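You operate a simulated robot arm through the tools that you are given. There is no shell and no other tool. Be economical: measure what you need, move in short steps, check, and stop when the job is done.

Carry out the task below with a simulated robot arm. There is one attempt and no reset: what you move stays moved.

TASK
Wind a dough roll of 8 cm on the core from the white rest.
Fine: core in the cradle, red pin in its hole, orange bar down.

Only the result counts: the job must be done as asked and must still hold three seconds after the hand-in. Knocking over, shifting, dropping, spilling or breaking anything else fails it.

THE ROBOT
A 7-joint arm with a two-finger parallel gripper, fixed in place. Base frame: the origin is at the foot of the arm, x ahead of it, y to its left, z up. Lengths are in m, angles in degrees, forces in N, time in s.
Its first joint turns from -115.0 to 115.0 degrees. Payload 3.91 kg.
The TCP is the grasp point between the finger pads, 0.03 m short of the fingertips. In the tool frame z runs along the fingers and y along their closing line. The gripper opens to 0.11 m. The fingers are 0.02 m wide and 0.01 m thick; the gripper's body (0.048 by 0.112 m) begins 0.055 m behind the TCP.
Orientation is told as [roll, pitch, yaw] about the base's x, y, z axes, in that order, counted from this pose: with the fingers straight down and closing along the base's y, the tool's x points along the base's -x, its y along +y and its z along -z.

THE INTERFACE
- The arm moves only by the tool drive_tool. Its argument "commands" is a list of rows, each a list of 3 entries, a list of its own where there are three numbers: the shift along the tool's x, y, z in units of 20 mm (1.0 is 20 mm), then the turn, a rotation vector about the tool's x, y, z in units of 6 degrees (1.0 is 6 degrees), then the opening, from 0 (shut) to 1 (fully open). In form: [[[x, y, z], [rx, ry, rz], claw], ...]. A call has 1 to 10 rows; each row shifts and turns the commanded pose from where the row before left it, along the tool's axes as they then stand. A call with a number of a shift or a turn outside -1 to 1 is refused whole. Rows are played at 5 a second. More than 0.05 m and 8.6 degrees between two rows, or a gripper value outside its range, and nothing of the call is played. Where a pose cannot be reached the arm comes as near as it can. A force on the tool above 40 N (or 10 N above the force at the start of the call, whichever is more), or a blocked arm, ends the call early, and 0.2 s more pass. Each finger travels about 0.108 m/s and halts on what it meets, pressing with about 44 N; the grip force reading is that of the motor and also rises with nothing between the fingers. The clock runs only during rows and for 0.2 s after the last one: add rows that do not move to give the fingers time. It gives the time, the measured TCP pose, the force on the tool (base axes), the opening and the grip force at its end, in the units of the frame above (readings bear some noise).
- Cameras (640 x 400 px; columns grow to the right, rows downward): "scene" is fixed at [0.3999, -0.5007, 1.6297]; the picture's right is [0.98, 0.18, 0.00], its down [0.08, -0.44, -0.90] and it looks along [-0.16, 0.88, -0.44] (base axes); focal length 323 px, centre (320, 200). "wrist" rides on the gripper at [0.072, 0.017, -0.103] in the tool frame; the picture's right is [-0.23, 0.97, 0.00], its down [-0.76, -0.18, -0.62] and it looks along [-0.61, -0.14, 0.78] (tool axes); focal length 222 px, centre (320, 200). There is no depth. A picture from a camera that has moved, and an enlarged one, comes with that camera's place and axes in the base frame and with its lens.
- get_image(camera): a new picture of that camera. The clock stands still meanwhile.
- move_column(by): slides the trunk up (or, below 0, down) by that many m; the arm rides with it, the base frame stays. It gives what a move gives, with no picture.
- inspect(camera, box): a new picture of the part [left, top, right, bottom] of that camera's present view, enlarged. The clock stands still meanwhile.
- finish_job(): hands the job in; it is judged then, once.

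Go step by step. Nothing tells you positions but the pictures and the camera data: compare them with the known pose of the tool, close in by small moves and look again before you grip or let go. The budget is 120 turns and 76 pictures, counting those below and the enlarged ones. Unless the task says otherwise, let go and move clear before handing in, and close with one line.

The tools are called as a command line: name --argument value ..., lists and objects as JSON in quotes. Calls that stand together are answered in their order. drive_tool: Moves the arm, as the interface text tells. Its arguments: {"type":"object","properties":{"commands":{"type":"array"}},"required":["commands"]} The other tools are called the same way: move_column (by) slides the trunk up or down; get_image (camera) takes a picture; inspect (camera, box) takes an enlarged picture of a part of a camera's view; finish_job () hands the job in.

At the start:

```text
time: 0.0
ee_pos: [0.1806, 0.5075, 1.2884]
orientation: [0.0, 0.0, -0.1]
wrist_force: [0.1, -1.0, 0.5]
opening: 0.1101
gripper_force: 0.1
trunk travel left (down, up): [-0.8, 0.19]
```

scene: 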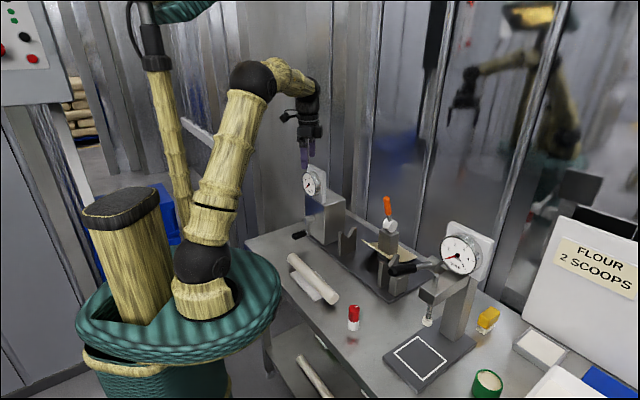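
wrist: 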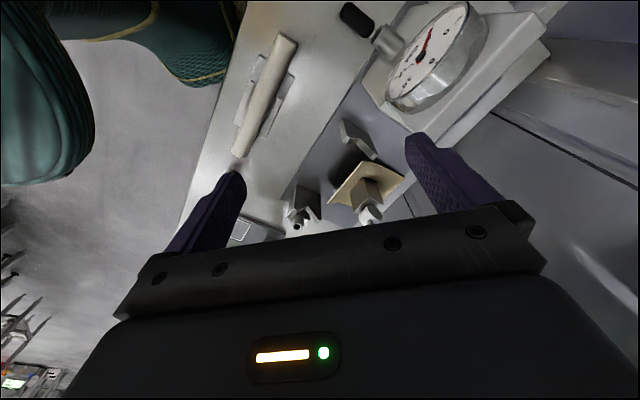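

I see a winding machine with a dial, a white rest with a core on it, a red pin on the table and an orange bar standing up. I will look closer at each.

inspect --camera "scene" --box '[270, 160, 430, 260]'

inspect --camera "scene" --box '[370, 190, 530, 290]'

inspect --camera "scene" --box '[250, 240, 410, 340]'

inspect --camera "wrist" --box '[200, 0, 520, 240]'

```text
4.00 times, centred on (350, 210) of scene
camera zoom: at [0.3999, -0.5007, 1.6297], right [0.98, 0.18, 0.0], down [0.08, -0.44, -0.9], along [-0.16, 0.88, -0.44], focal length 1290 px, centre (200, 160)
```

zoom: 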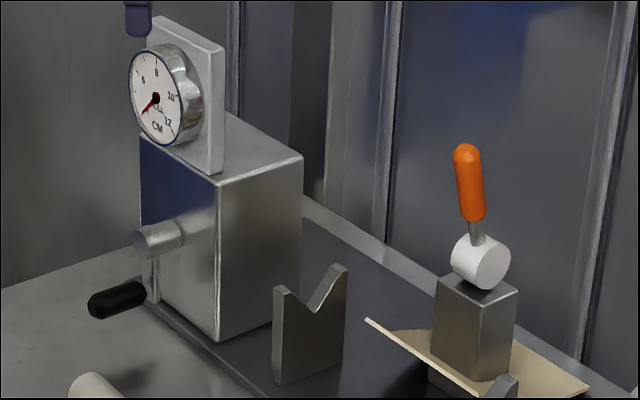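

```text
4.00 times, centred on (450, 240) of scene
camera zoom: at [0.3999, -0.5007, 1.6297], right [0.98, 0.18, 0.0], down [0.08, -0.44, -0.9], along [-0.16, 0.88, -0.44], focal length 1290 px, centre (-200, 40)
```

zoom: 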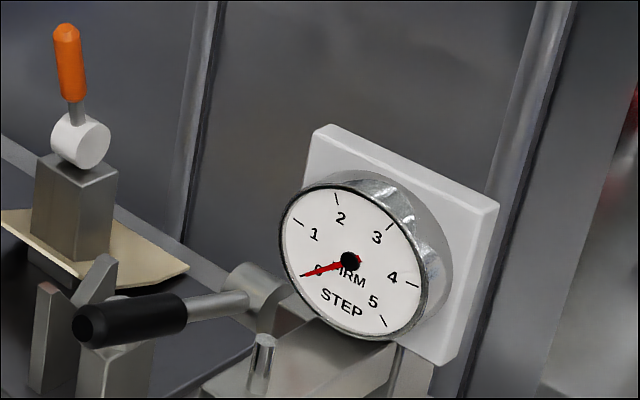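

```text
4.00 times, centred on (330, 290) of scene
camera zoom: at [0.3999, -0.5007, 1.6297], right [0.98, 0.18, 0.0], down [0.08, -0.44, -0.9], along [-0.16, 0.88, -0.44], focal length 1290 px, centre (280, -160)
```

zoom: 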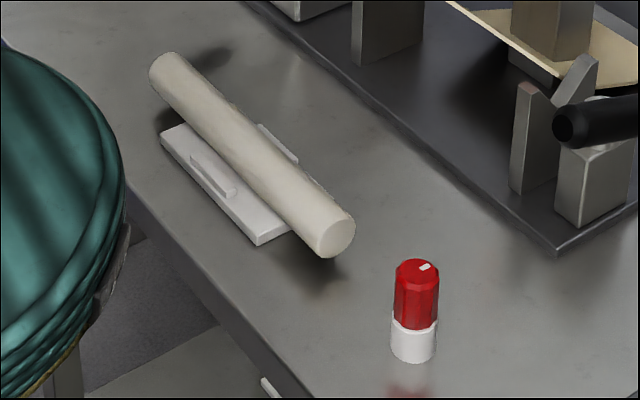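

```text
1.67 times, centred on (360, 120) of wrist
camera zoom: at [0.1079, 0.5233, 1.3921], right [0.23, 0.97, 0.0], down [0.76, -0.18, 0.62], along [0.61, -0.14, -0.78], focal length 370 px, centre (253, 333)
```

zoom: 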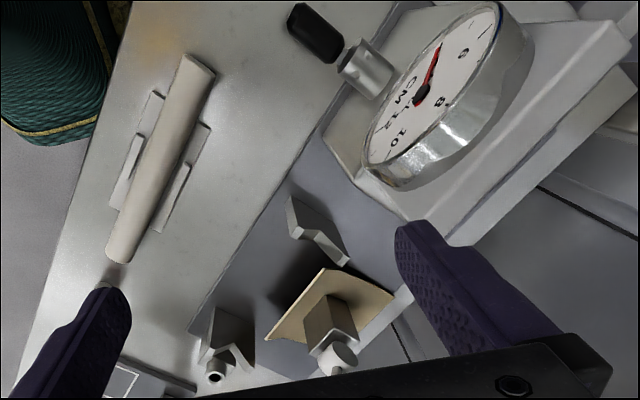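

The machine sits beyond the core: cradle V-blocks near (0.33,0.56) and (0.47,0.42), the core from about (0.12,0.46) to (0.30,0.28), the table by triangulation at roughly z 0.86. I move the wrist camera over for a better look.

drive_tool --commands '[[[-1, -0.92, 0], [0, 0, 0], 1], [[-1, -0.92, 0], [0, 0, 0], 1], [[-1, -0.92, 0], [0, 0, 0], 1], [[-1, -0.92, 0], [0, 0, 0], 1], [[-1, -0.92, 0], [0, 0, 0], 1], [[-1, -0.92, 0], [0, 0, 0], 1]]'

get_image --camera "wrist"

get_image --camera "scene"

```text
time: 1.4
ee_pos: [0.3018, 0.3952, 1.2884]
orientation: [-0.1, 0.1, -0.2]
wrist_force: [1.1, 0.5, -0.7]
opening: 0.11
gripper_force: 0.1
trunk travel left (down, up): [-0.8, 0.19]
```

```text
69 pictures are left
camera wrist: at [0.2288, 0.4108, 1.3921], right [0.23, 0.97, 0.0], down [0.76, -0.18, 0.62], along [0.61, -0.14, -0.78], focal length 222 px, centre (320, 200)
```

wrist: 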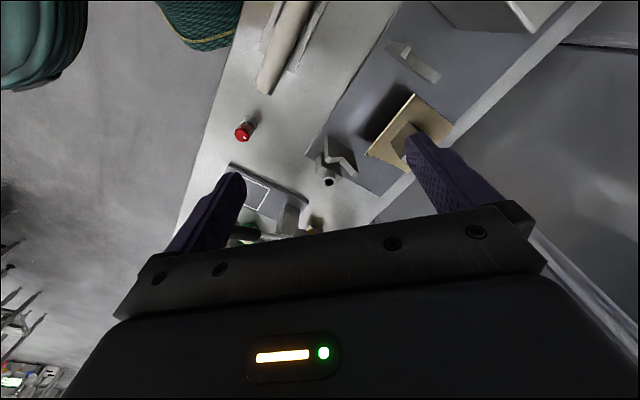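

```text
68 pictures are left
```

scene: 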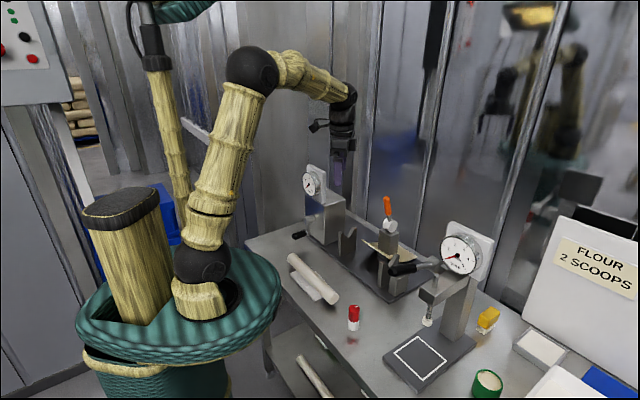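

The wrist picture now shows the cradle, the hole block and the tester. I enlarge it.

inspect --camera "wrist" --box '[290, 20, 450, 220]'

inspect --camera "wrist" --box '[200, 80, 360, 260]'

inspect --camera "scene" --box '[350, 180, 450, 300]'

```text
2.00 times, centred on (370, 120) of wrist
camera zoom: at [0.2288, 0.4108, 1.3921], right [0.23, 0.97, 0.0], down [0.76, -0.18, 0.62], along [0.61, -0.14, -0.78], focal length 444 px, centre (220, 360)
```

zoom: 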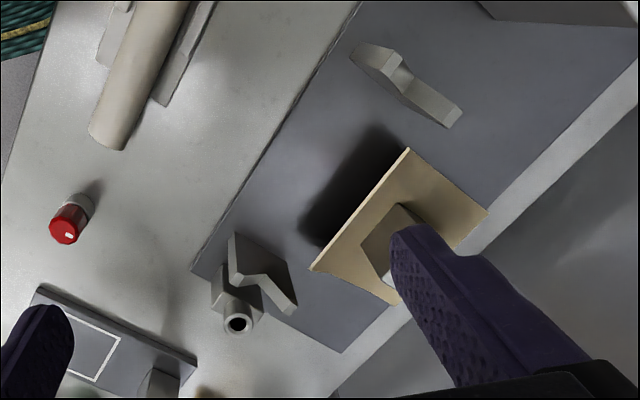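

```text
2.22 times, centred on (280, 170) of wrist
camera zoom: at [0.2288, 0.4108, 1.3921], right [0.23, 0.97, 0.0], down [0.76, -0.18, 0.62], along [0.61, -0.14, -0.78], focal length 494 px, centre (409, 267)
```

zoom: 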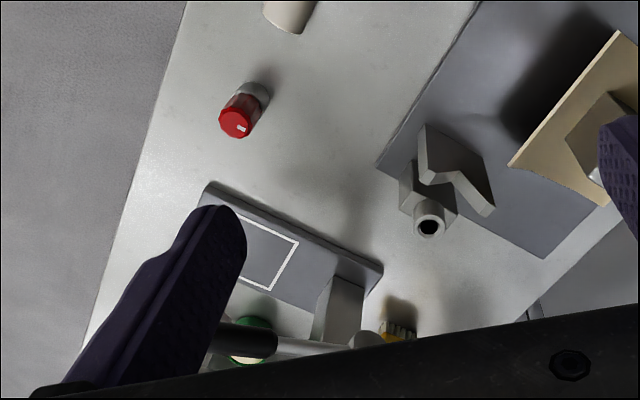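

```text
3.33 times, centred on (400, 240) of scene
camera zoom: at [0.3999, -0.5007, 1.6297], right [0.98, 0.18, 0.0], down [0.08, -0.44, -0.9], along [-0.16, 0.88, -0.44], focal length 1075 px, centre (53, 67)
```

zoom: 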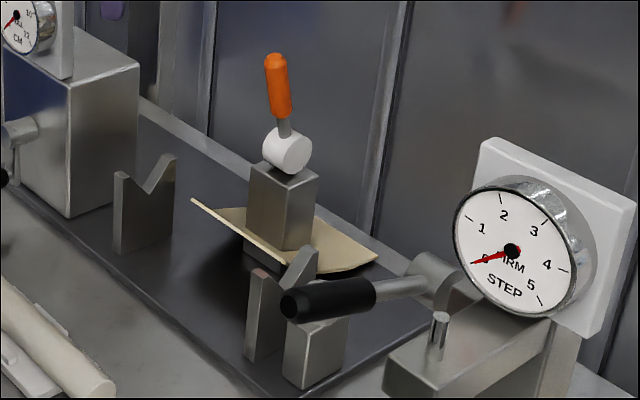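

The hole is a vertical collar just outside the second V-block; the dough sheet lies beside the cradle. I turn the gripper so that it closes across the core, above the core, and lower the trunk a little.

drive_tool --commands '[[[0.5, 0, 0], [0, 0, 0.9375], 1], [[0.5, 0, 0], [0, 0, 0.9375], 1], [[0.5, 0, 0], [0, 0, 0.9375], 1], [[0.5, 0, 0], [0, 0, 0.9375], 1], [[0.5, 0, 0], [0, 0, 0.9375], 1], [[0.5, 0, 0], [0, 0, 0.9375], 1], [[0.5, 0, 0], [0, 0, 0.9375], 1], [[0.5, 0, 0], [0, 0, 0.9375], 1]]'

move_column --by -0.15

get_image --camera "wrist"

```text
time: 3.2
ee_pos: [0.2272, 0.4228, 1.2874]
orientation: [0.0, 0.0, -45.0]
wrist_force: [-0.3, -0.4, 0.0]
opening: 0.1103
gripper_force: 0.1
trunk travel left (down, up): [-0.8, 0.19]
```

```text
time: 5.0
ee_pos: [0.2267, 0.4222, 1.1369]
orientation: [0.1, 0.1, -44.9]
wrist_force: [0.2, 0.2, 0.2]
opening: 0.1102
gripper_force: 0.1
trunk travel left (down, up): [-0.65, 0.34]
```

```text
64 pictures are left
camera wrist: at [0.1874, 0.4848, 1.2415], right [0.85, 0.53, 0.0], down [0.41, -0.66, 0.62], along [0.33, -0.53, -0.78], focal length 222 px, centre (320, 200)
```

wrist: 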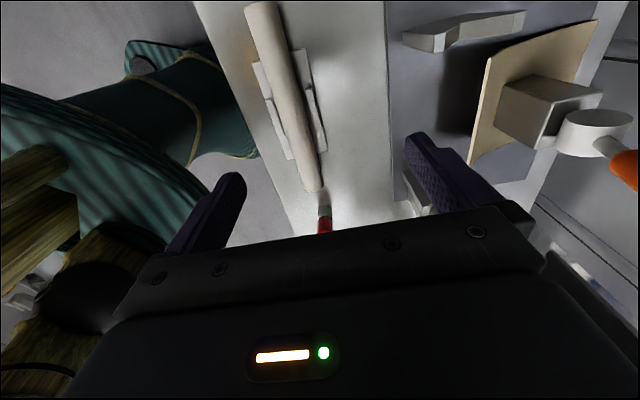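

The core runs from (0.12,0.46) to (0.30,0.275) with its axis near z 0.89. I move above its middle and down a little, then look again.

drive_tool --commands '[[[-0.45, -0.8, 0], [0, 0, 0], 1], [[-0.45, -0.8, 0], [0, 0, 0], 1], [[-0.45, -0.8, 0], [0, 0, 0], 1], [[0, 0, 1], [0, 0, 0], 1], [[0, 0, 1], [0, 0, 0], 1], [[0, 0, 1], [0, 0, 0], 1], [[0, 0, 1], [0, 0, 0], 1], [[0, 0, 1], [0, 0, 0], 1]]'

get_image --camera "wrist"

inspect --camera "scene" --box '[250, 210, 410, 310]'

```text
time: 6.8
ee_pos: [0.2111, 0.3676, 1.039]
orientation: [0.0, 0.0, -44.9]
wrist_force: [0.8, 0.1, 0.0]
opening: 0.1101
gripper_force: 0.0
trunk travel left (down, up): [-0.65, 0.34]
```

```text
63 pictures are left
camera wrist: at [0.1718, 0.4303, 1.1412], right [0.85, 0.53, 0.0], down [0.41, -0.66, 0.62], along [0.33, -0.53, -0.78], focal length 222 px, centre (320, 200)
```

wrist: 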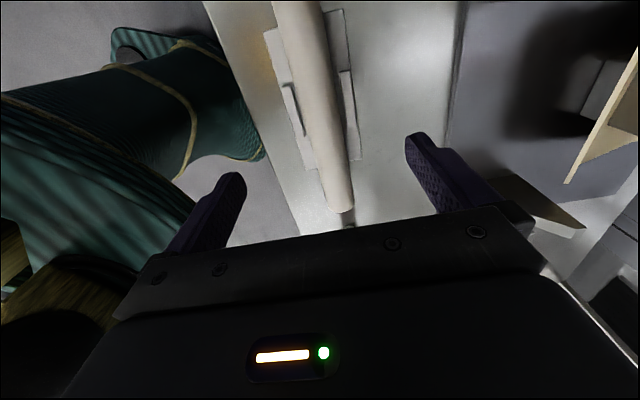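

```text
4.00 times, centred on (330, 260) of scene
camera zoom: at [0.3999, -0.5007, 1.6297], right [0.98, 0.18, 0.0], down [0.08, -0.44, -0.9], along [-0.16, 0.88, -0.44], focal length 1290 px, centre (280, -40)
```

zoom: 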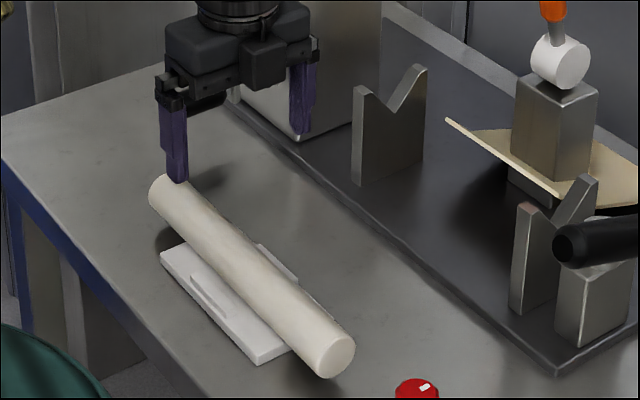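

The gripper is centred over the core to within 3 mm. I go down to just above the rest's ribs and check from the side.

drive_tool --commands '[[[0, 0.15, 1], [0, 0, 0], 1], [[0, 0, 1], [0, 0, 0], 1], [[0, 0, 1], [0, 0, 0], 1], [[0, 0, 1], [0, 0, 0], 1], [[0, 0, 1], [0, 0, 0], 1], [[0, 0, 0.4], [0, 0, 0], 1], [[0, 0, 0], [0, 0, 0], 0.6]]'

inspect --camera "scene" --box '[270, 245, 350, 310]'

inspect --camera "wrist" --box '[200, 60, 440, 240]'

```text
time: 8.3
ee_pos: [0.2134, 0.3715, 0.9298]
orientation: [-0.1, 0.0, -45.0]
wrist_force: [-0.4, -0.1, -0.6]
opening: 0.0661
gripper_force: 0.1
trunk travel left (down, up): [-0.65, 0.34]
```

```text
6.15 times, centred on (310, 278) of scene
camera zoom: at [0.3999, -0.5007, 1.6297], right [0.98, 0.18, 0.0], down [0.08, -0.44, -0.9], along [-0.16, 0.88, -0.44], focal length 1985 px, centre (382, -277)
```

zoom: 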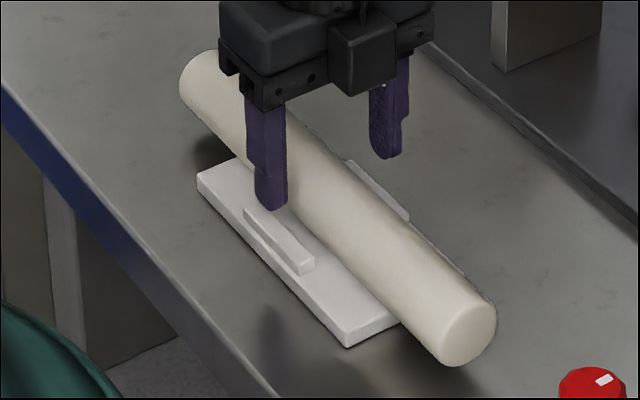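

```text
2.22 times, centred on (320, 150) of wrist
camera zoom: at [0.1745, 0.4336, 1.0336], right [0.85, 0.53, 0.0], down [0.41, -0.66, 0.62], along [0.33, -0.53, -0.78], focal length 494 px, centre (320, 311)
```

zoom: 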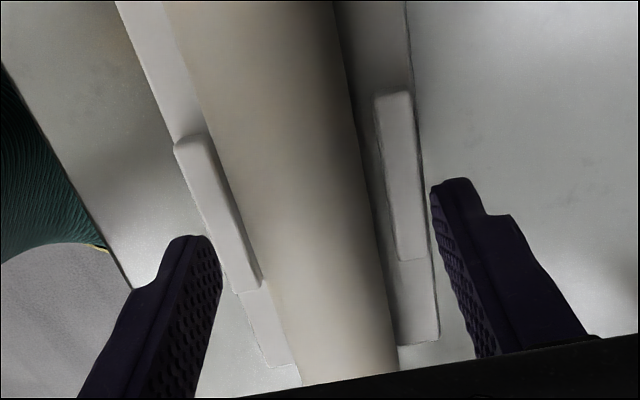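

The fingers straddle the core with the tips just above the ribs. I go down 13 mm more and close.

drive_tool --commands '[[[0, 0, 0.35], [0, 0, 0], 0.6], [[0, 0, 0.35], [0, 0, 0], 0.6], [[0, 0, 0], [0, 0, 0], 0.4], [[0, 0, 0], [0, 0, 0], 0.2], [[0, 0, 0], [0, 0, 0], 0.2], [[0, 0, 0], [0, 0, 0], 0.2]]'

inspect --camera "scene" --box '[270, 245, 350, 310]'

```text
time: 9.8
ee_pos: [0.2153, 0.3718, 0.9153]
orientation: [0.1, -0.1, -45.0]
wrist_force: [1.1, -0.5, 1.0]
opening: 0.0385
gripper_force: 44.1
trunk travel left (down, up): [-0.65, 0.34]
```

```text
6.15 times, centred on (310, 278) of scene
camera zoom: at [0.3999, -0.5007, 1.6297], right [0.98, 0.18, 0.0], down [0.08, -0.44, -0.9], along [-0.16, 0.88, -0.44], focal length 1985 px, centre (382, -277)
```

zoom: 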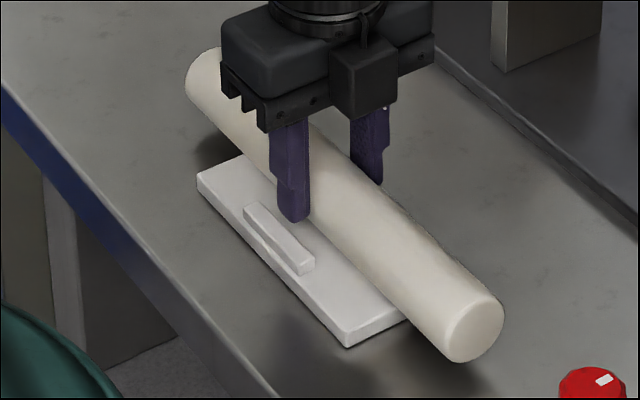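

The core is gripped at 38.5 mm. I lift it 10 cm and look at how it hangs.

drive_tool --commands '[[[0, 0, -0.5], [0, 0, 0], 0.2], [[0, 0, -1], [0, 0, 0], 0.2], [[0, 0, -1], [0, 0, 0], 0.2], [[0, 0, -1], [0, 0, 0], 0.2], [[0, 0, -1], [0, 0, 0], 0.2], [[0, 0, -1], [0, 0, 0], 0.2], [[0, 0, -1], [0, 0, 0], 0.2]]'

get_image --camera "scene"

get_image --camera "wrist"

```text
time: 11.3
ee_pos: [0.2143, 0.3711, 1.0469]
orientation: [0.0, 0.0, -44.9]
wrist_force: [0.1, -0.1, -0.7]
opening: 0.0388
gripper_force: 43.7
trunk travel left (down, up): [-0.65, 0.34]
```

```text
58 pictures are left
```

scene: 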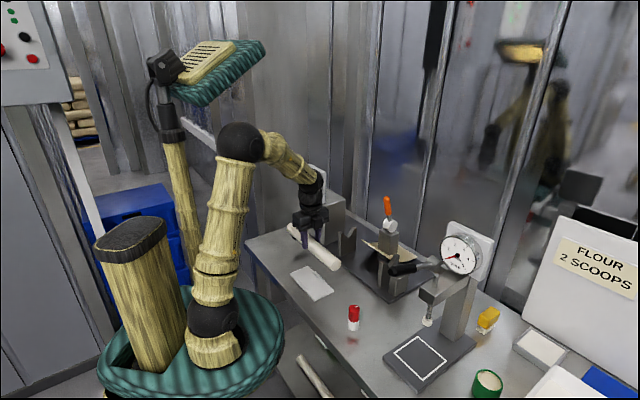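

```text
57 pictures are left
camera wrist: at [0.1751, 0.4334, 1.1502], right [0.85, 0.53, 0.0], down [0.41, -0.66, 0.62], along [0.33, -0.53, -0.78], focal length 222 px, centre (320, 200)
```

wrist: 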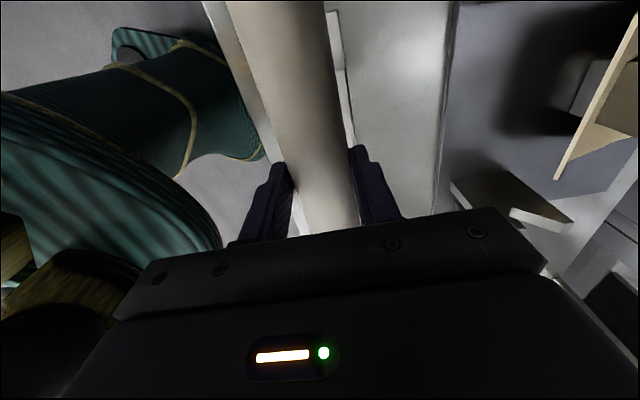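

The core hangs level. I carry it over the cradle line, well above the V-blocks, then compare from both cameras.

drive_tool --commands '[[[0, 0, -0.8], [0, 0, 0], 0.2], [[-0.26, 1, -0.6], [0, 0, 0], 0.2], [[-0.26, 1, 0], [0, 0, 0], 0.2], [[-0.26, 1, 0], [0, 0, 0], 0.2], [[-0.26, 1, 0], [0, 0, 0], 0.2], [[-0.26, 1, 0], [0, 0, 0], 0.2], [[-0.26, 1, 0], [0, 0, 0], 0.2], [[-0.26, 1, 0], [0, 0, 0], 0.2], [[-0.26, 1, 0], [0, 0, 0], 0.2]]'

inspect --camera "scene" --box '[300, 180, 460, 300]'

get_image --camera "wrist"

```text
time: 13.3
ee_pos: [0.3583, 0.4558, 1.0716]
orientation: [0.0, -0.1, -45.1]
wrist_force: [-1.1, -0.1, -2.3]
opening: 0.0385
gripper_force: 43.6
trunk travel left (down, up): [-0.65, 0.34]
```

```text
3.33 times, centred on (380, 240) of scene
camera zoom: at [0.3999, -0.5007, 1.6297], right [0.98, 0.18, 0.0], down [0.08, -0.44, -0.9], along [-0.16, 0.88, -0.44], focal length 1075 px, centre (120, 67)
```

zoom: 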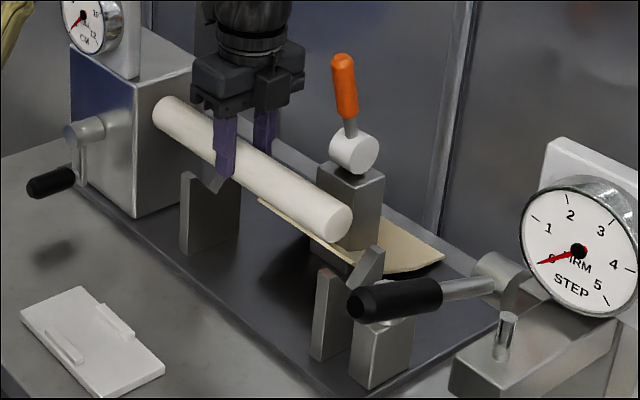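

```text
55 pictures are left
camera wrist: at [0.3185, 0.5176, 1.1754], right [0.85, 0.53, 0.0], down [0.41, -0.66, 0.62], along [0.33, -0.53, -0.78], focal length 222 px, centre (320, 200)
```

wrist: 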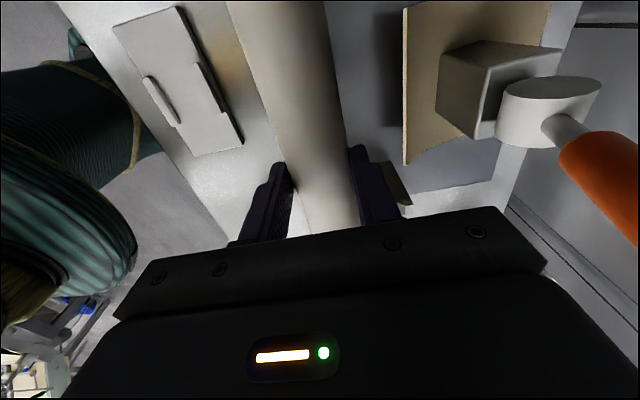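

The core is above and slightly short of the cradle. I zoom in on both V-blocks to fix their centre line.

inspect --camera "scene" --box '[370, 245, 418, 275]'

inspect --camera "scene" --box '[330, 222, 378, 262]'

```text
13.33 times, centred on (394, 260) of scene
camera zoom: at [0.3999, -0.5007, 1.6297], right [0.98, 0.18, 0.0], down [0.08, -0.44, -0.9], along [-0.16, 0.88, -0.44], focal length 4302 px, centre (-667, -600)
```

zoom: 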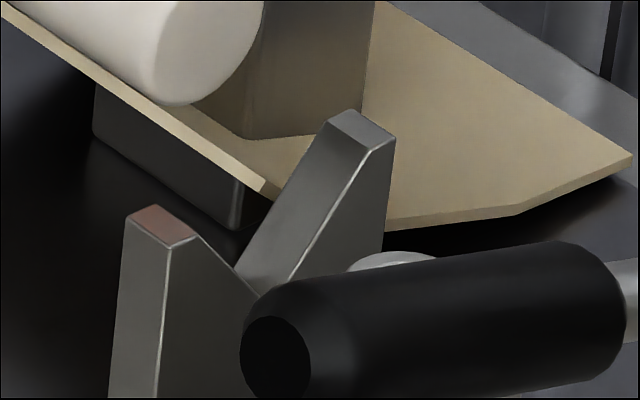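

```text
10.00 times, centred on (354, 242) of scene
camera zoom: at [0.3999, -0.5007, 1.6297], right [0.98, 0.18, 0.0], down [0.08, -0.44, -0.9], along [-0.16, 0.88, -0.44], focal length 3226 px, centre (-20, -220)
```

zoom: 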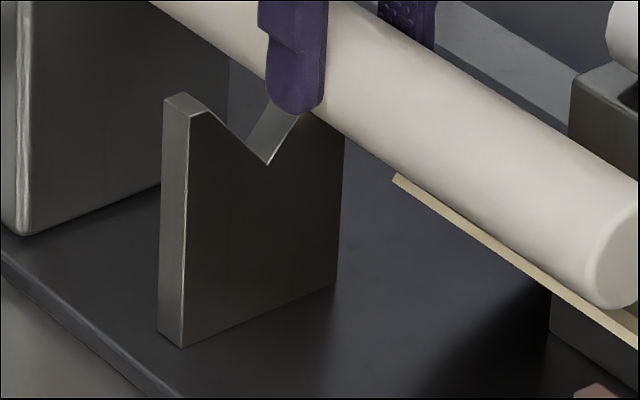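

Fixing scene bias against the finger gives the cradle centre line at x+y ≈ 0.8825, seat axis near z 0.974 (TCP about 0.995). I move over it and down to TCP 1.02.

drive_tool --commands '[[[-0.2, 0.8, 0], [0, 0, 0], 0.2], [[-0.23, 0.8, 0], [0, 0, 0], 0.2], [[0, 0.8, 0], [0, 0, 0], 0.2], [[0, 0, 0.8], [0, 0, 0], 0.2], [[0, 0, 0.8], [0, 0, 0], 0.2], [[0, 0, 0.8], [0, 0, 0], 0.2], [[0, 0, 0], [0, 0, 0], 0.2]]'

inspect --camera "scene" --box '[330, 225, 426, 285]'

```text
time: 14.9
ee_pos: [0.3977, 0.4851, 1.0259]
orientation: [0.0, 0.0, -44.9]
wrist_force: [0.0, -0.8, -1.7]
opening: 0.0385
gripper_force: 44.2
trunk travel left (down, up): [-0.65, 0.34]
```

```text
6.67 times, centred on (378, 255) of scene
camera zoom: at [0.3999, -0.5007, 1.6297], right [0.98, 0.18, 0.0], down [0.08, -0.44, -0.9], along [-0.16, 0.88, -0.44], focal length 2151 px, centre (-67, -167)
```

zoom: 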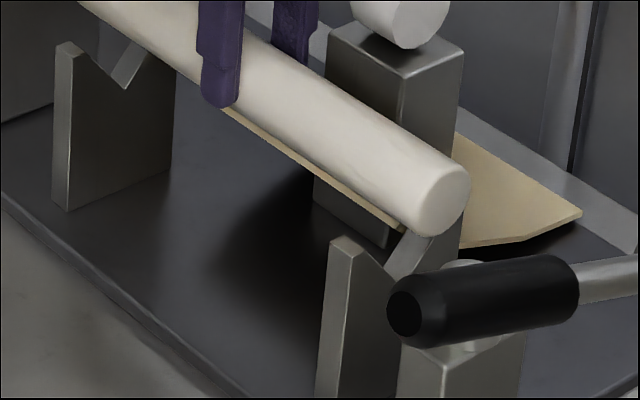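

The core is close to centred over the notch, perhaps a few mm too far out. I shift 4 mm back, lower 14 mm and look at the end in the V.

drive_tool --commands '[[[0, -0.2, 0], [0, 0, 0], 0.2], [[0, 0, 0.7], [0, 0, 0], 0.2], [[0, 0, 0], [0, 0, 0], 0.2]]'

inspect --camera "scene" --box '[375, 242, 423, 272]'

inspect --camera "scene" --box '[325, 220, 373, 250]'

```text
time: 15.8
ee_pos: [0.3937, 0.4829, 1.0113]
orientation: [0.0, 0.0, -44.9]
wrist_force: [-0.2, 0.1, -2.4]
opening: 0.0387
gripper_force: 43.8
trunk travel left (down, up): [-0.65, 0.34]
```

```text
13.33 times, centred on (399, 257) of scene
camera zoom: at [0.3999, -0.5007, 1.6297], right [0.98, 0.18, 0.0], down [0.08, -0.44, -0.9], along [-0.16, 0.88, -0.44], focal length 4302 px, centre (-733, -560)
```

zoom: 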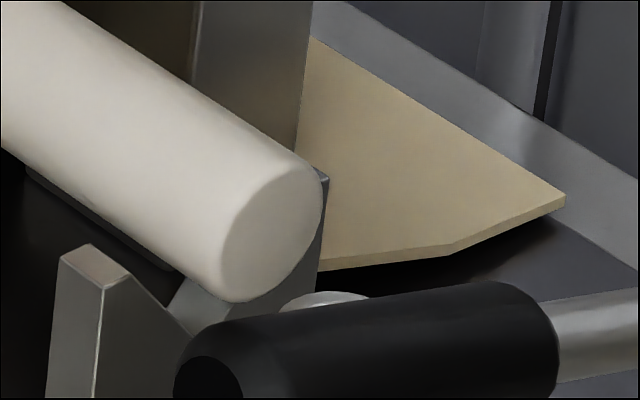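

```text
13.33 times, centred on (349, 235) of scene
camera zoom: at [0.3999, -0.5007, 1.6297], right [0.98, 0.18, 0.0], down [0.08, -0.44, -0.9], along [-0.16, 0.88, -0.44], focal length 4302 px, centre (-67, -267)
```

zoom: 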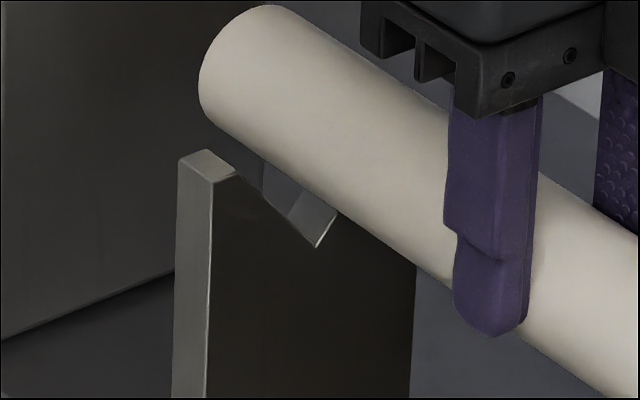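

The core is centred over both notches to within a couple of mm. I lower gently until it touches.

drive_tool --commands '[[[0, 0, 0.2], [0, 0, 0], 0.2], [[0, 0, 0.2], [0, 0, 0], 0.2], [[0, 0, 0.15], [0, 0, 0], 0.2], [[0, 0, 0], [0, 0, 0], 0.2]]'

```text
time: 16.8
ee_pos: [0.3919, 0.4816, 1.0006]
orientation: [0.0, 0.0, -45.0]
wrist_force: [-0.3, 1.2, -0.9]
opening: 0.0387
gripper_force: 43.9
trunk travel left (down, up): [-0.65, 0.34]
```

drive_tool --commands '[[[0, 0, 0.1], [0, 0, 0], 0.2], [[0, 0, 0.1], [0, 0, 0], 0.2], [[0, 0, 0.1], [0, 0, 0], 0.2], [[0, 0, 0], [0, 0, 0], 0.2]]'

inspect --camera "scene" --box '[325, 220, 421, 280]'

```text
time: 17.8
ee_pos: [0.3941, 0.4819, 0.9971]
orientation: [0.3, 0.1, -45.0]
wrist_force: [6.5, 8.8, 15.0]
opening: 0.0385
gripper_force: 44.1
trunk travel left (down, up): [-0.65, 0.34]
```

```text
6.67 times, centred on (373, 250) of scene
camera zoom: at [0.3999, -0.5007, 1.6297], right [0.98, 0.18, 0.0], down [0.08, -0.44, -0.9], along [-0.16, 0.88, -0.44], focal length 2151 px, centre (-33, -133)
```

zoom: 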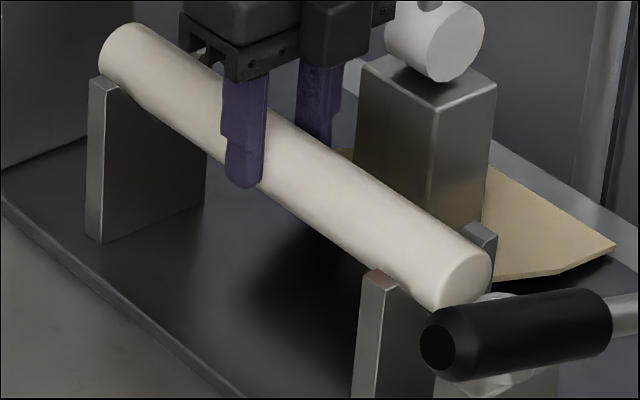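

It is seated in both notches with a slight push. I ease it 2 mm outward, open just a little and rise.

drive_tool --commands '[[[0, 0.1, 0], [0, 0, 0], 0.2], [[0, 0, 0], [0, 0, 0], 0.38], [[0, 0, 0], [0, 0, 0], 0.42], [[0, 0, 0], [0, 0, 0], 0.45], [[0, 0, 0], [0, 0, 0], 0.45]]'

inspect --camera "scene" --box '[325, 220, 421, 280]'

```text
time: 18.9
ee_pos: [0.3954, 0.4834, 0.9945]
orientation: [0.1, -0.1, -45.1]
wrist_force: [-0.4, 0.3, -0.6]
opening: 0.0497
gripper_force: 0.0
trunk travel left (down, up): [-0.65, 0.34]
```

```text
6.67 times, centred on (373, 250) of scene
camera zoom: at [0.3999, -0.5007, 1.6297], right [0.98, 0.18, 0.0], down [0.08, -0.44, -0.9], along [-0.16, 0.88, -0.44], focal length 2151 px, centre (-33, -133)
```

zoom: 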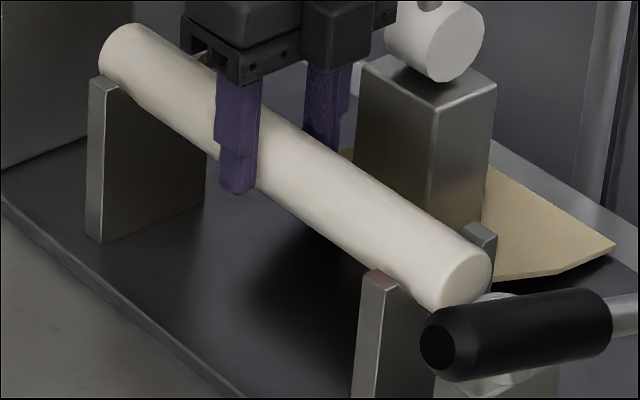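

The core rests in the cradle. I rise clear and move towards the red pin, estimated at (0.376,0.207) with its top at z 0.934.

drive_tool --commands '[[[0, 0, -0.5], [0, 0, 0], 0.45], [[0, 0, -1], [0, 0, 0], 0.45], [[0, 0, -1], [0, 0, 0], 0.45], [[0, 0, -1], [0, 0, 0], 0.45], [[0, 0, -1], [0, 0, 0], 0.45], [[0, 0, -1], [0, 0, 0], 0.6]]'

drive_tool --commands '[[[-0.56, -0.95, 0], [0, 0, 0], 0.6], [[-0.56, -0.95, 0], [0, 0, 0], 0.6], [[-0.56, -0.95, 0], [0, 0, 0], 0.6], [[-0.56, -0.95, 0], [0, 0, 0], 0.6], [[-0.56, -0.95, 0], [0, 0, 0], 0.6], [[-0.56, -0.95, 0], [0, 0, 0], 0.6], [[-0.56, -0.95, 0], [0, 0, 0], 0.6], [[-0.56, -0.95, 0], [0, 0, 0], 0.6], [[-0.56, -0.95, 0], [0, 0, 0], 0.6], [[-0.56, -0.95, 0], [0, 0, 0], 0.6]]'

get_image --camera "wrist"

inspect --camera "scene" --box '[300, 200, 460, 340]'

```text
time: 20.4
ee_pos: [0.3953, 0.4824, 1.105]
orientation: [0.0, 0.0, -44.9]
wrist_force: [0.0, -0.3, 1.4]
opening: 0.066
gripper_force: 0.1
trunk travel left (down, up): [-0.65, 0.34]
```

```text
time: 22.6
ee_pos: [0.3406, 0.2695, 1.1055]
orientation: [0.0, -0.1, -45.0]
wrist_force: [-0.4, -0.5, -0.7]
opening: 0.0661
gripper_force: 0.0
trunk travel left (down, up): [-0.65, 0.34]
```

```text
47 pictures are left
camera wrist: at [0.3013, 0.3319, 1.2093], right [0.85, 0.53, 0.0], down [0.41, -0.66, 0.62], along [0.33, -0.53, -0.78], focal length 222 px, centre (320, 200)
```

wrist: 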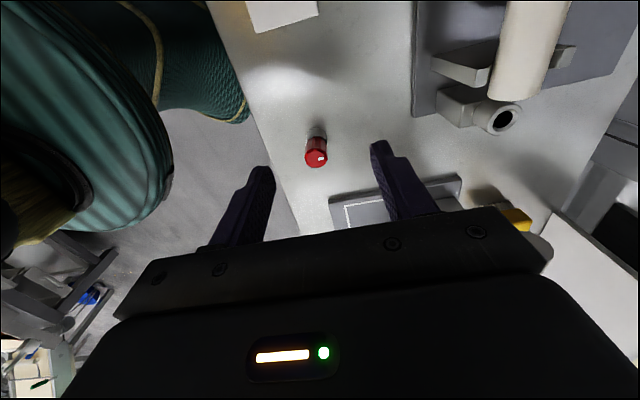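

```text
2.86 times, centred on (380, 270) of scene
camera zoom: at [0.3999, -0.5007, 1.6297], right [0.98, 0.18, 0.0], down [0.08, -0.44, -0.9], along [-0.16, 0.88, -0.44], focal length 922 px, centre (149, 0)
```

zoom: 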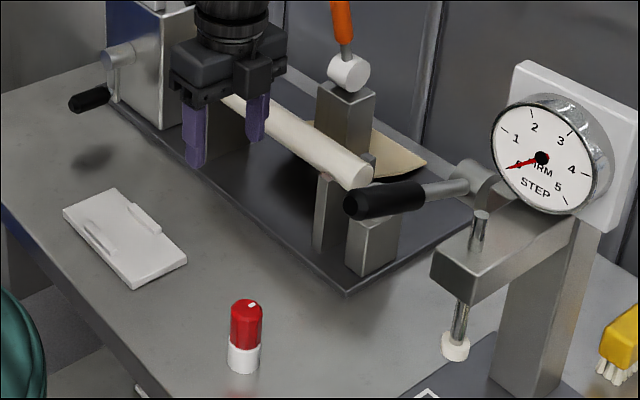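

The pin is at about (0.375,0.206) and the collar at about (0.51,0.369, top 0.97), right on the core line. I move above the pin.

drive_tool --commands '[[[-0.87, -0.26, 0], [0, 0, 0], 0.6], [[-0.87, -0.26, 0], [0, 0, 0], 0.6], [[-0.87, -0.26, 0], [0, 0, 0], 0.6], [[-0.87, -0.26, 0], [0, 0, 0], 0.6], [[0, 0, 1], [0, 0, 0], 0.6], [[0, 0, 1], [0, 0, 0], 0.6], [[0, 0, 1], [0, 0, 0], 0.6], [[0, 0, 0], [0, 0, 0], 0.6]]'

get_image --camera "wrist"

inspect --camera "scene" --box '[300, 220, 460, 340]'

```text
time: 24.4
ee_pos: [0.3726, 0.2047, 1.0445]
orientation: [0.0, 0.0, -44.9]
wrist_force: [0.2, -0.3, 0.5]
opening: 0.0659
gripper_force: 0.1
trunk travel left (down, up): [-0.65, 0.34]
```

```text
45 pictures are left
camera wrist: at [0.3342, 0.2661, 1.149], right [0.85, 0.53, 0.0], down [0.41, -0.66, 0.62], along [0.33, -0.53, -0.78], focal length 222 px, centre (320, 200)
```

wrist: 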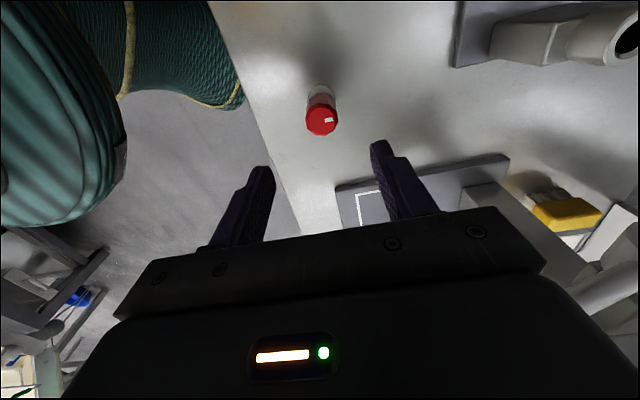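

```text
3.33 times, centred on (380, 280) of scene
camera zoom: at [0.3999, -0.5007, 1.6297], right [0.98, 0.18, 0.0], down [0.08, -0.44, -0.9], along [-0.16, 0.88, -0.44], focal length 1075 px, centre (120, -67)
```

zoom: 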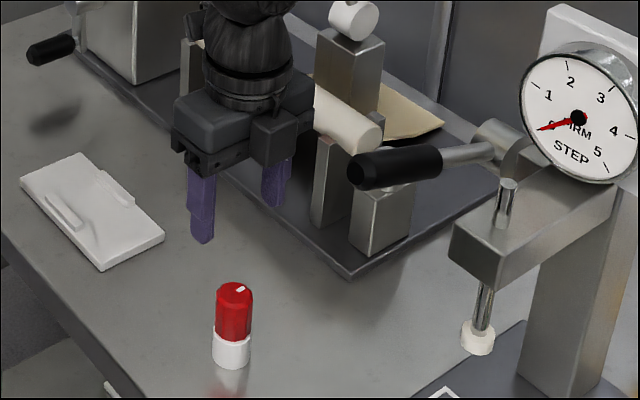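

The gripper is centred over the pin. I go down around the red head and grip it.

drive_tool --commands '[[[-0.07, 0, 1], [0, 0, 0], 0.6], [[0, 0, 1], [0, 0, 0], 0.6], [[0, 0, 1], [0, 0, 0], 0.6], [[0, 0, 1], [0, 0, 0], 0.6], [[0, 0, 1], [0, 0, 0], 0.6], [[0, 0, 0.6], [0, 0, 0], 0.6], [[0, 0, 0], [0, 0, 0], 0.6]]'

inspect --camera "scene" --box '[325, 285, 389, 335]'

inspect --camera "wrist" --box '[200, 60, 440, 240]'

```text
time: 25.9
ee_pos: [0.3761, 0.2028, 0.934]
orientation: [0.1, 0.1, -45.0]
wrist_force: [1.2, 0.3, -0.5]
opening: 0.066
gripper_force: 0.0
trunk travel left (down, up): [-0.65, 0.34]
```

```text
8.00 times, centred on (357, 310) of scene
camera zoom: at [0.3999, -0.5007, 1.6297], right [0.98, 0.18, 0.0], down [0.08, -0.44, -0.9], along [-0.16, 0.88, -0.44], focal length 2581 px, centre (24, -680)
```

zoom: 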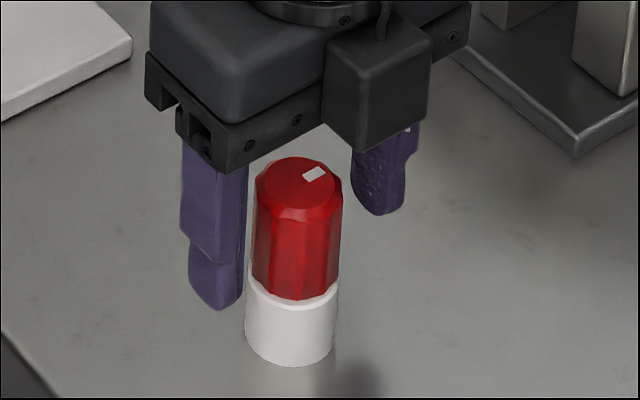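

```text
2.22 times, centred on (320, 150) of wrist
camera zoom: at [0.3362, 0.2648, 1.0372], right [0.85, 0.53, 0.0], down [0.41, -0.66, 0.62], along [0.33, -0.53, -0.78], focal length 494 px, centre (320, 311)
```

zoom: 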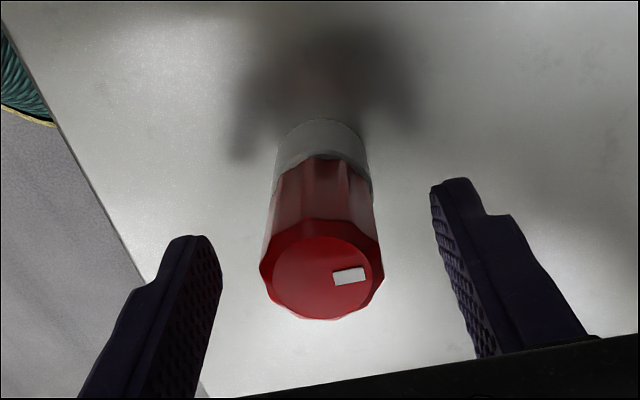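

The head is well between the fingers. I lower 6 mm, close and lift.

drive_tool --commands '[[[0.08, 0, 0.3], [0, 0, 0], 0.6], [[0, 0, 0], [0, 0, 0], 0.4], [[0, 0, 0], [0, 0, 0], 0.2], [[0, 0, 0], [0, 0, 0], 0.15], [[0, 0, 0], [0, 0, 0], 0.15], [[0, 0, -0.5], [0, 0, 0], 0.15], [[0, 0, -1], [0, 0, 0], 0.15], [[0, 0, -1], [0, 0, 0], 0.15], [[0, 0, 0], [0, 0, 0], 0.15]]'

inspect --camera "scene" --box '[325, 265, 389, 335]'

```text
time: 27.9
ee_pos: [0.3739, 0.2054, 0.9779]
orientation: [0.0, 0.0, -45.1]
wrist_force: [-0.8, 0.1, -0.8]
opening: 0.0308
gripper_force: 43.8
trunk travel left (down, up): [-0.65, 0.34]
```

```text
5.71 times, centred on (357, 300) of scene
camera zoom: at [0.3999, -0.5007, 1.6297], right [0.98, 0.18, 0.0], down [0.08, -0.44, -0.9], along [-0.16, 0.88, -0.44], focal length 1844 px, centre (109, -371)
```

zoom: 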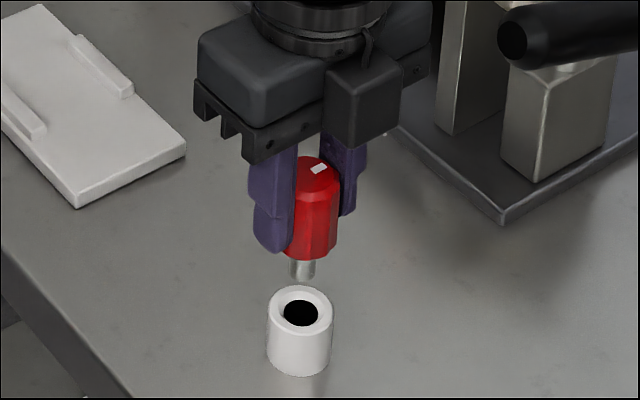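

The pin is held with its shank free of the white holder. I raise it, go around the tester's handle and stop above the collar.

drive_tool --commands '[[[0, 0, -1], [0, 0, 0], 0.15], [[0, 0, -1], [0, 0, 0], 0.15], [[0, 0, -1], [0, 0, 0], 0.15], [[0, 0, -1], [0, 0, 0], 0.15], [[0, 0, -1], [0, 0, 0], 0.15], [[0.8, 0.8, 0], [0, 0, 0], 0.15], [[0.8, 0.8, 0], [0, 0, 0], 0.15], [[0.8, 0.8, 0], [0, 0, 0], 0.15], [[0.8, 0.8, 0], [0, 0, 0], 0.15], [[0.87, 0.87, 0], [0, 0, 0], 0.15]]'

drive_tool --commands '[[[-0.444, 0.93, 0], [0, 0, 0], 0.15], [[-0.444, 0.93, 0], [0, 0, 0], 0.15], [[-0.444, 0.93, 0], [0, 0, 0], 0.15], [[-0.444, 0.93, 0], [0, 0, 0], 0.15], [[-0.444, 0.93, 0], [0, 0, 0], 0.15], [[-0.444, 0.93, 0], [0, 0, 0], 0.15], [[-0.444, 0.93, 0], [0, 0, 0], 0.15], [[0, 0, 0], [0, 0, 0], 0.15]]'

get_image --camera "wrist"

inspect --camera "scene" --box '[360, 200, 456, 290]'

```text
time: 30.1
ee_pos: [0.3726, 0.3191, 1.076]
orientation: [0.1, 0.0, -45.1]
wrist_force: [0.1, 0.6, -0.9]
opening: 0.0308
gripper_force: 44.0
trunk travel left (down, up): [-0.65, 0.34]
```

```text
time: 31.9
ee_pos: [0.51, 0.3693, 1.0775]
orientation: [-0.1, -0.1, -45.0]
wrist_force: [-0.5, -0.3, -0.8]
opening: 0.0309
gripper_force: 44.4
trunk travel left (down, up): [-0.65, 0.34]
```

```text
40 pictures are left
camera wrist: at [0.4716, 0.4311, 1.1806], right [0.85, 0.53, 0.0], down [0.41, -0.66, 0.62], along [0.33, -0.53, -0.78], focal length 222 px, centre (320, 200)
```

wrist: 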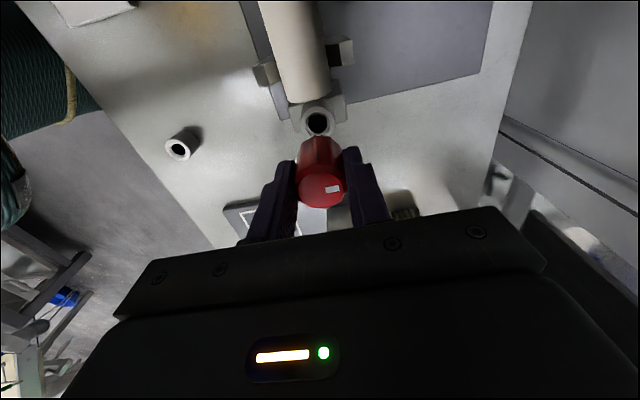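

```text
4.44 times, centred on (408, 245) of scene
camera zoom: at [0.3999, -0.5007, 1.6297], right [0.98, 0.18, 0.0], down [0.08, -0.44, -0.9], along [-0.16, 0.88, -0.44], focal length 1434 px, centre (-71, 0)
```

zoom: 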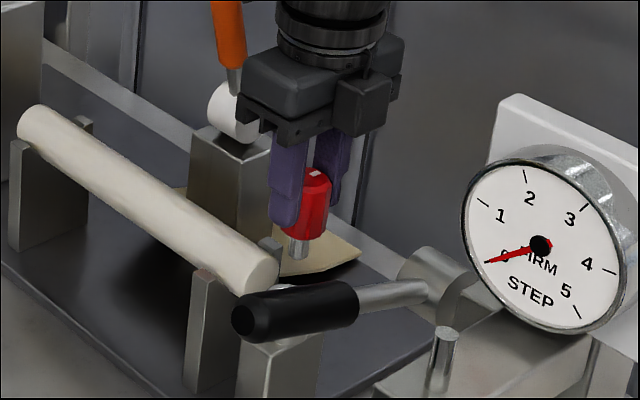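

The pin is nearly over the collar; the hole lies at about (0.508,0.368,0.970). I enlarge it before lowering.

drive_tool --commands '[[[0.02, -0.115, 0.8], [0, 0, 0], 0.15], [[0, 0, 0.8], [0, 0, 0], 0.15], [[0, 0, 0], [0, 0, 0], 0.15]]'

inspect --camera "wrist" --box '[256, 80, 384, 180]'

inspect --camera "scene" --box '[390, 230, 454, 280]'

```text
time: 32.8
ee_pos: [0.5096, 0.3671, 1.0454]
orientation: [0.0, 0.0, -45.0]
wrist_force: [-1.3, -0.3, 0.2]
opening: 0.0307
gripper_force: 44.1
trunk travel left (down, up): [-0.65, 0.34]
```

```text
4.00 times, centred on (320, 130) of wrist
camera zoom: at [0.4695, 0.4294, 1.1492], right [0.85, 0.53, 0.0], down [0.41, -0.66, 0.62], along [0.33, -0.53, -0.78], focal length 888 px, centre (320, 480)
```

zoom: 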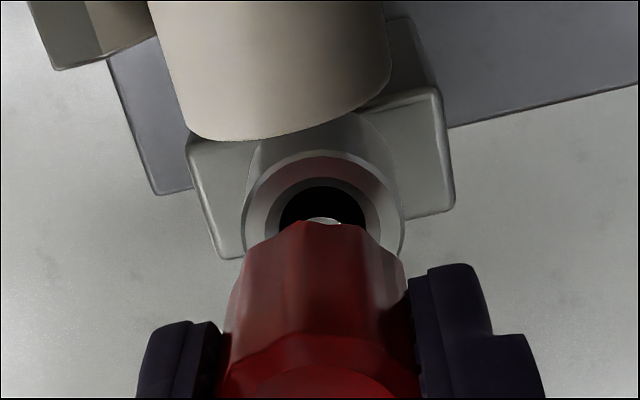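

```text
8.00 times, centred on (422, 255) of scene
camera zoom: at [0.3999, -0.5007, 1.6297], right [0.98, 0.18, 0.0], down [0.08, -0.44, -0.9], along [-0.16, 0.88, -0.44], focal length 2581 px, centre (-496, -240)
```

zoom: 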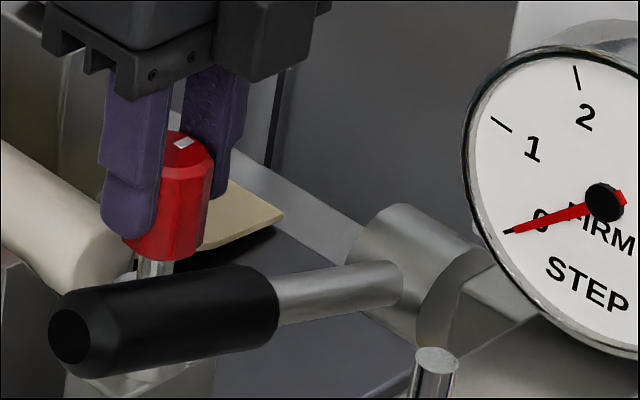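

The shank is right over the chamfered hole with about 3 mm of play. I lower it.

drive_tool --commands '[[[0, 0, 0.4], [0, 0, 0], 0.15], [[0, 0, 0.4], [0, 0, 0], 0.15], [[0, 0, 0.4], [0, 0, 0], 0.15], [[0, 0, 0.4], [0, 0, 0], 0.15], [[0, 0, 0.2], [0, 0, 0], 0.15], [[0, 0, 0], [0, 0, 0], 0.15]]'

inspect --camera "wrist" --box '[256, 80, 384, 180]'

```text
time: 34.2
ee_pos: [0.5099, 0.3673, 1.0139]
orientation: [0.6, 0.0, -44.9]
wrist_force: [-1.6, -1.2, 10.8]
opening: 0.0308
gripper_force: 44.5
trunk travel left (down, up): [-0.65, 0.34]
stopped in row 6: the force on the tool passed its limit (the readings are from after the stop); the commanded pose is now the measured one
```

```text
4.00 times, centred on (320, 130) of wrist
camera zoom: at [0.4686, 0.4291, 1.1167], right [0.85, 0.53, 0.01], down [0.41, -0.67, 0.62], along [0.34, -0.52, -0.78], focal length 888 px, centre (320, 480)
```

zoom: 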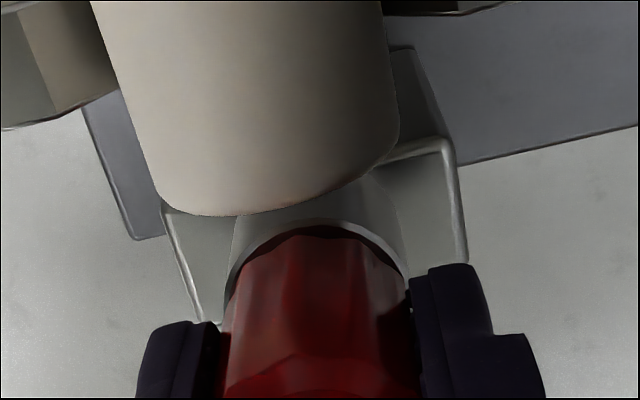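

Contact came with the head near the collar rim. I check from the scene whether it is fully seated.

inspect --camera "scene" --box '[390, 230, 438, 275]'

```text
8.89 times, centred on (414, 252) of scene
camera zoom: at [0.3999, -0.5007, 1.6297], right [0.98, 0.18, 0.0], down [0.08, -0.44, -0.9], along [-0.16, 0.88, -0.44], focal length 2868 px, centre (-516, -267)
```

zoom: 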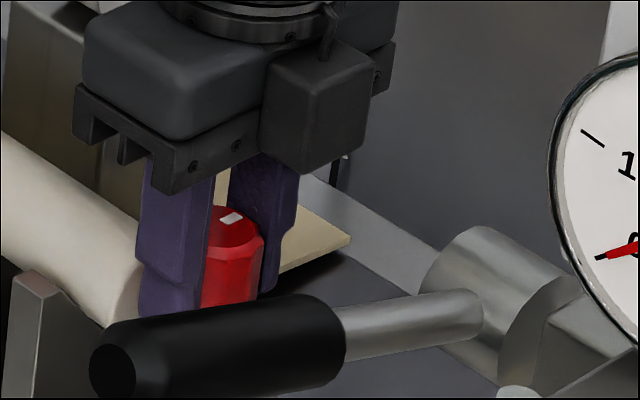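

I press once more gently to make sure it is home.

drive_tool --commands '[[[0, 0, 0.15], [0, 0, 0], 0.15], [[0, 0, 0.15], [0, 0, 0], 0.15], [[0, 0, 0], [0, 0, 0], 0.15]]'

inspect --camera "wrist" --box '[256, 80, 384, 180]'

```text
time: 35.0
ee_pos: [0.5091, 0.3683, 1.0101]
orientation: [1.0, 0.0, -45.0]
wrist_force: [7.2, 5.0, 37.1]
opening: 0.0312
gripper_force: 43.9
trunk travel left (down, up): [-0.65, 0.34]
```

```text
4.00 times, centred on (320, 130) of wrist
camera zoom: at [0.4679, 0.4288, 1.1127], right [0.85, 0.53, 0.02], down [0.41, -0.67, 0.62], along [0.34, -0.52, -0.78], focal length 888 px, centre (320, 480)
```

zoom: 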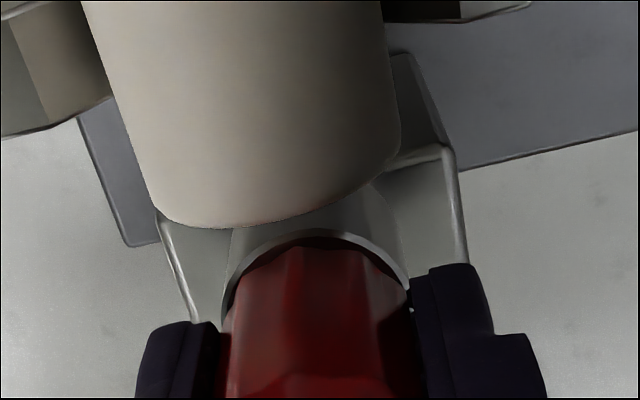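

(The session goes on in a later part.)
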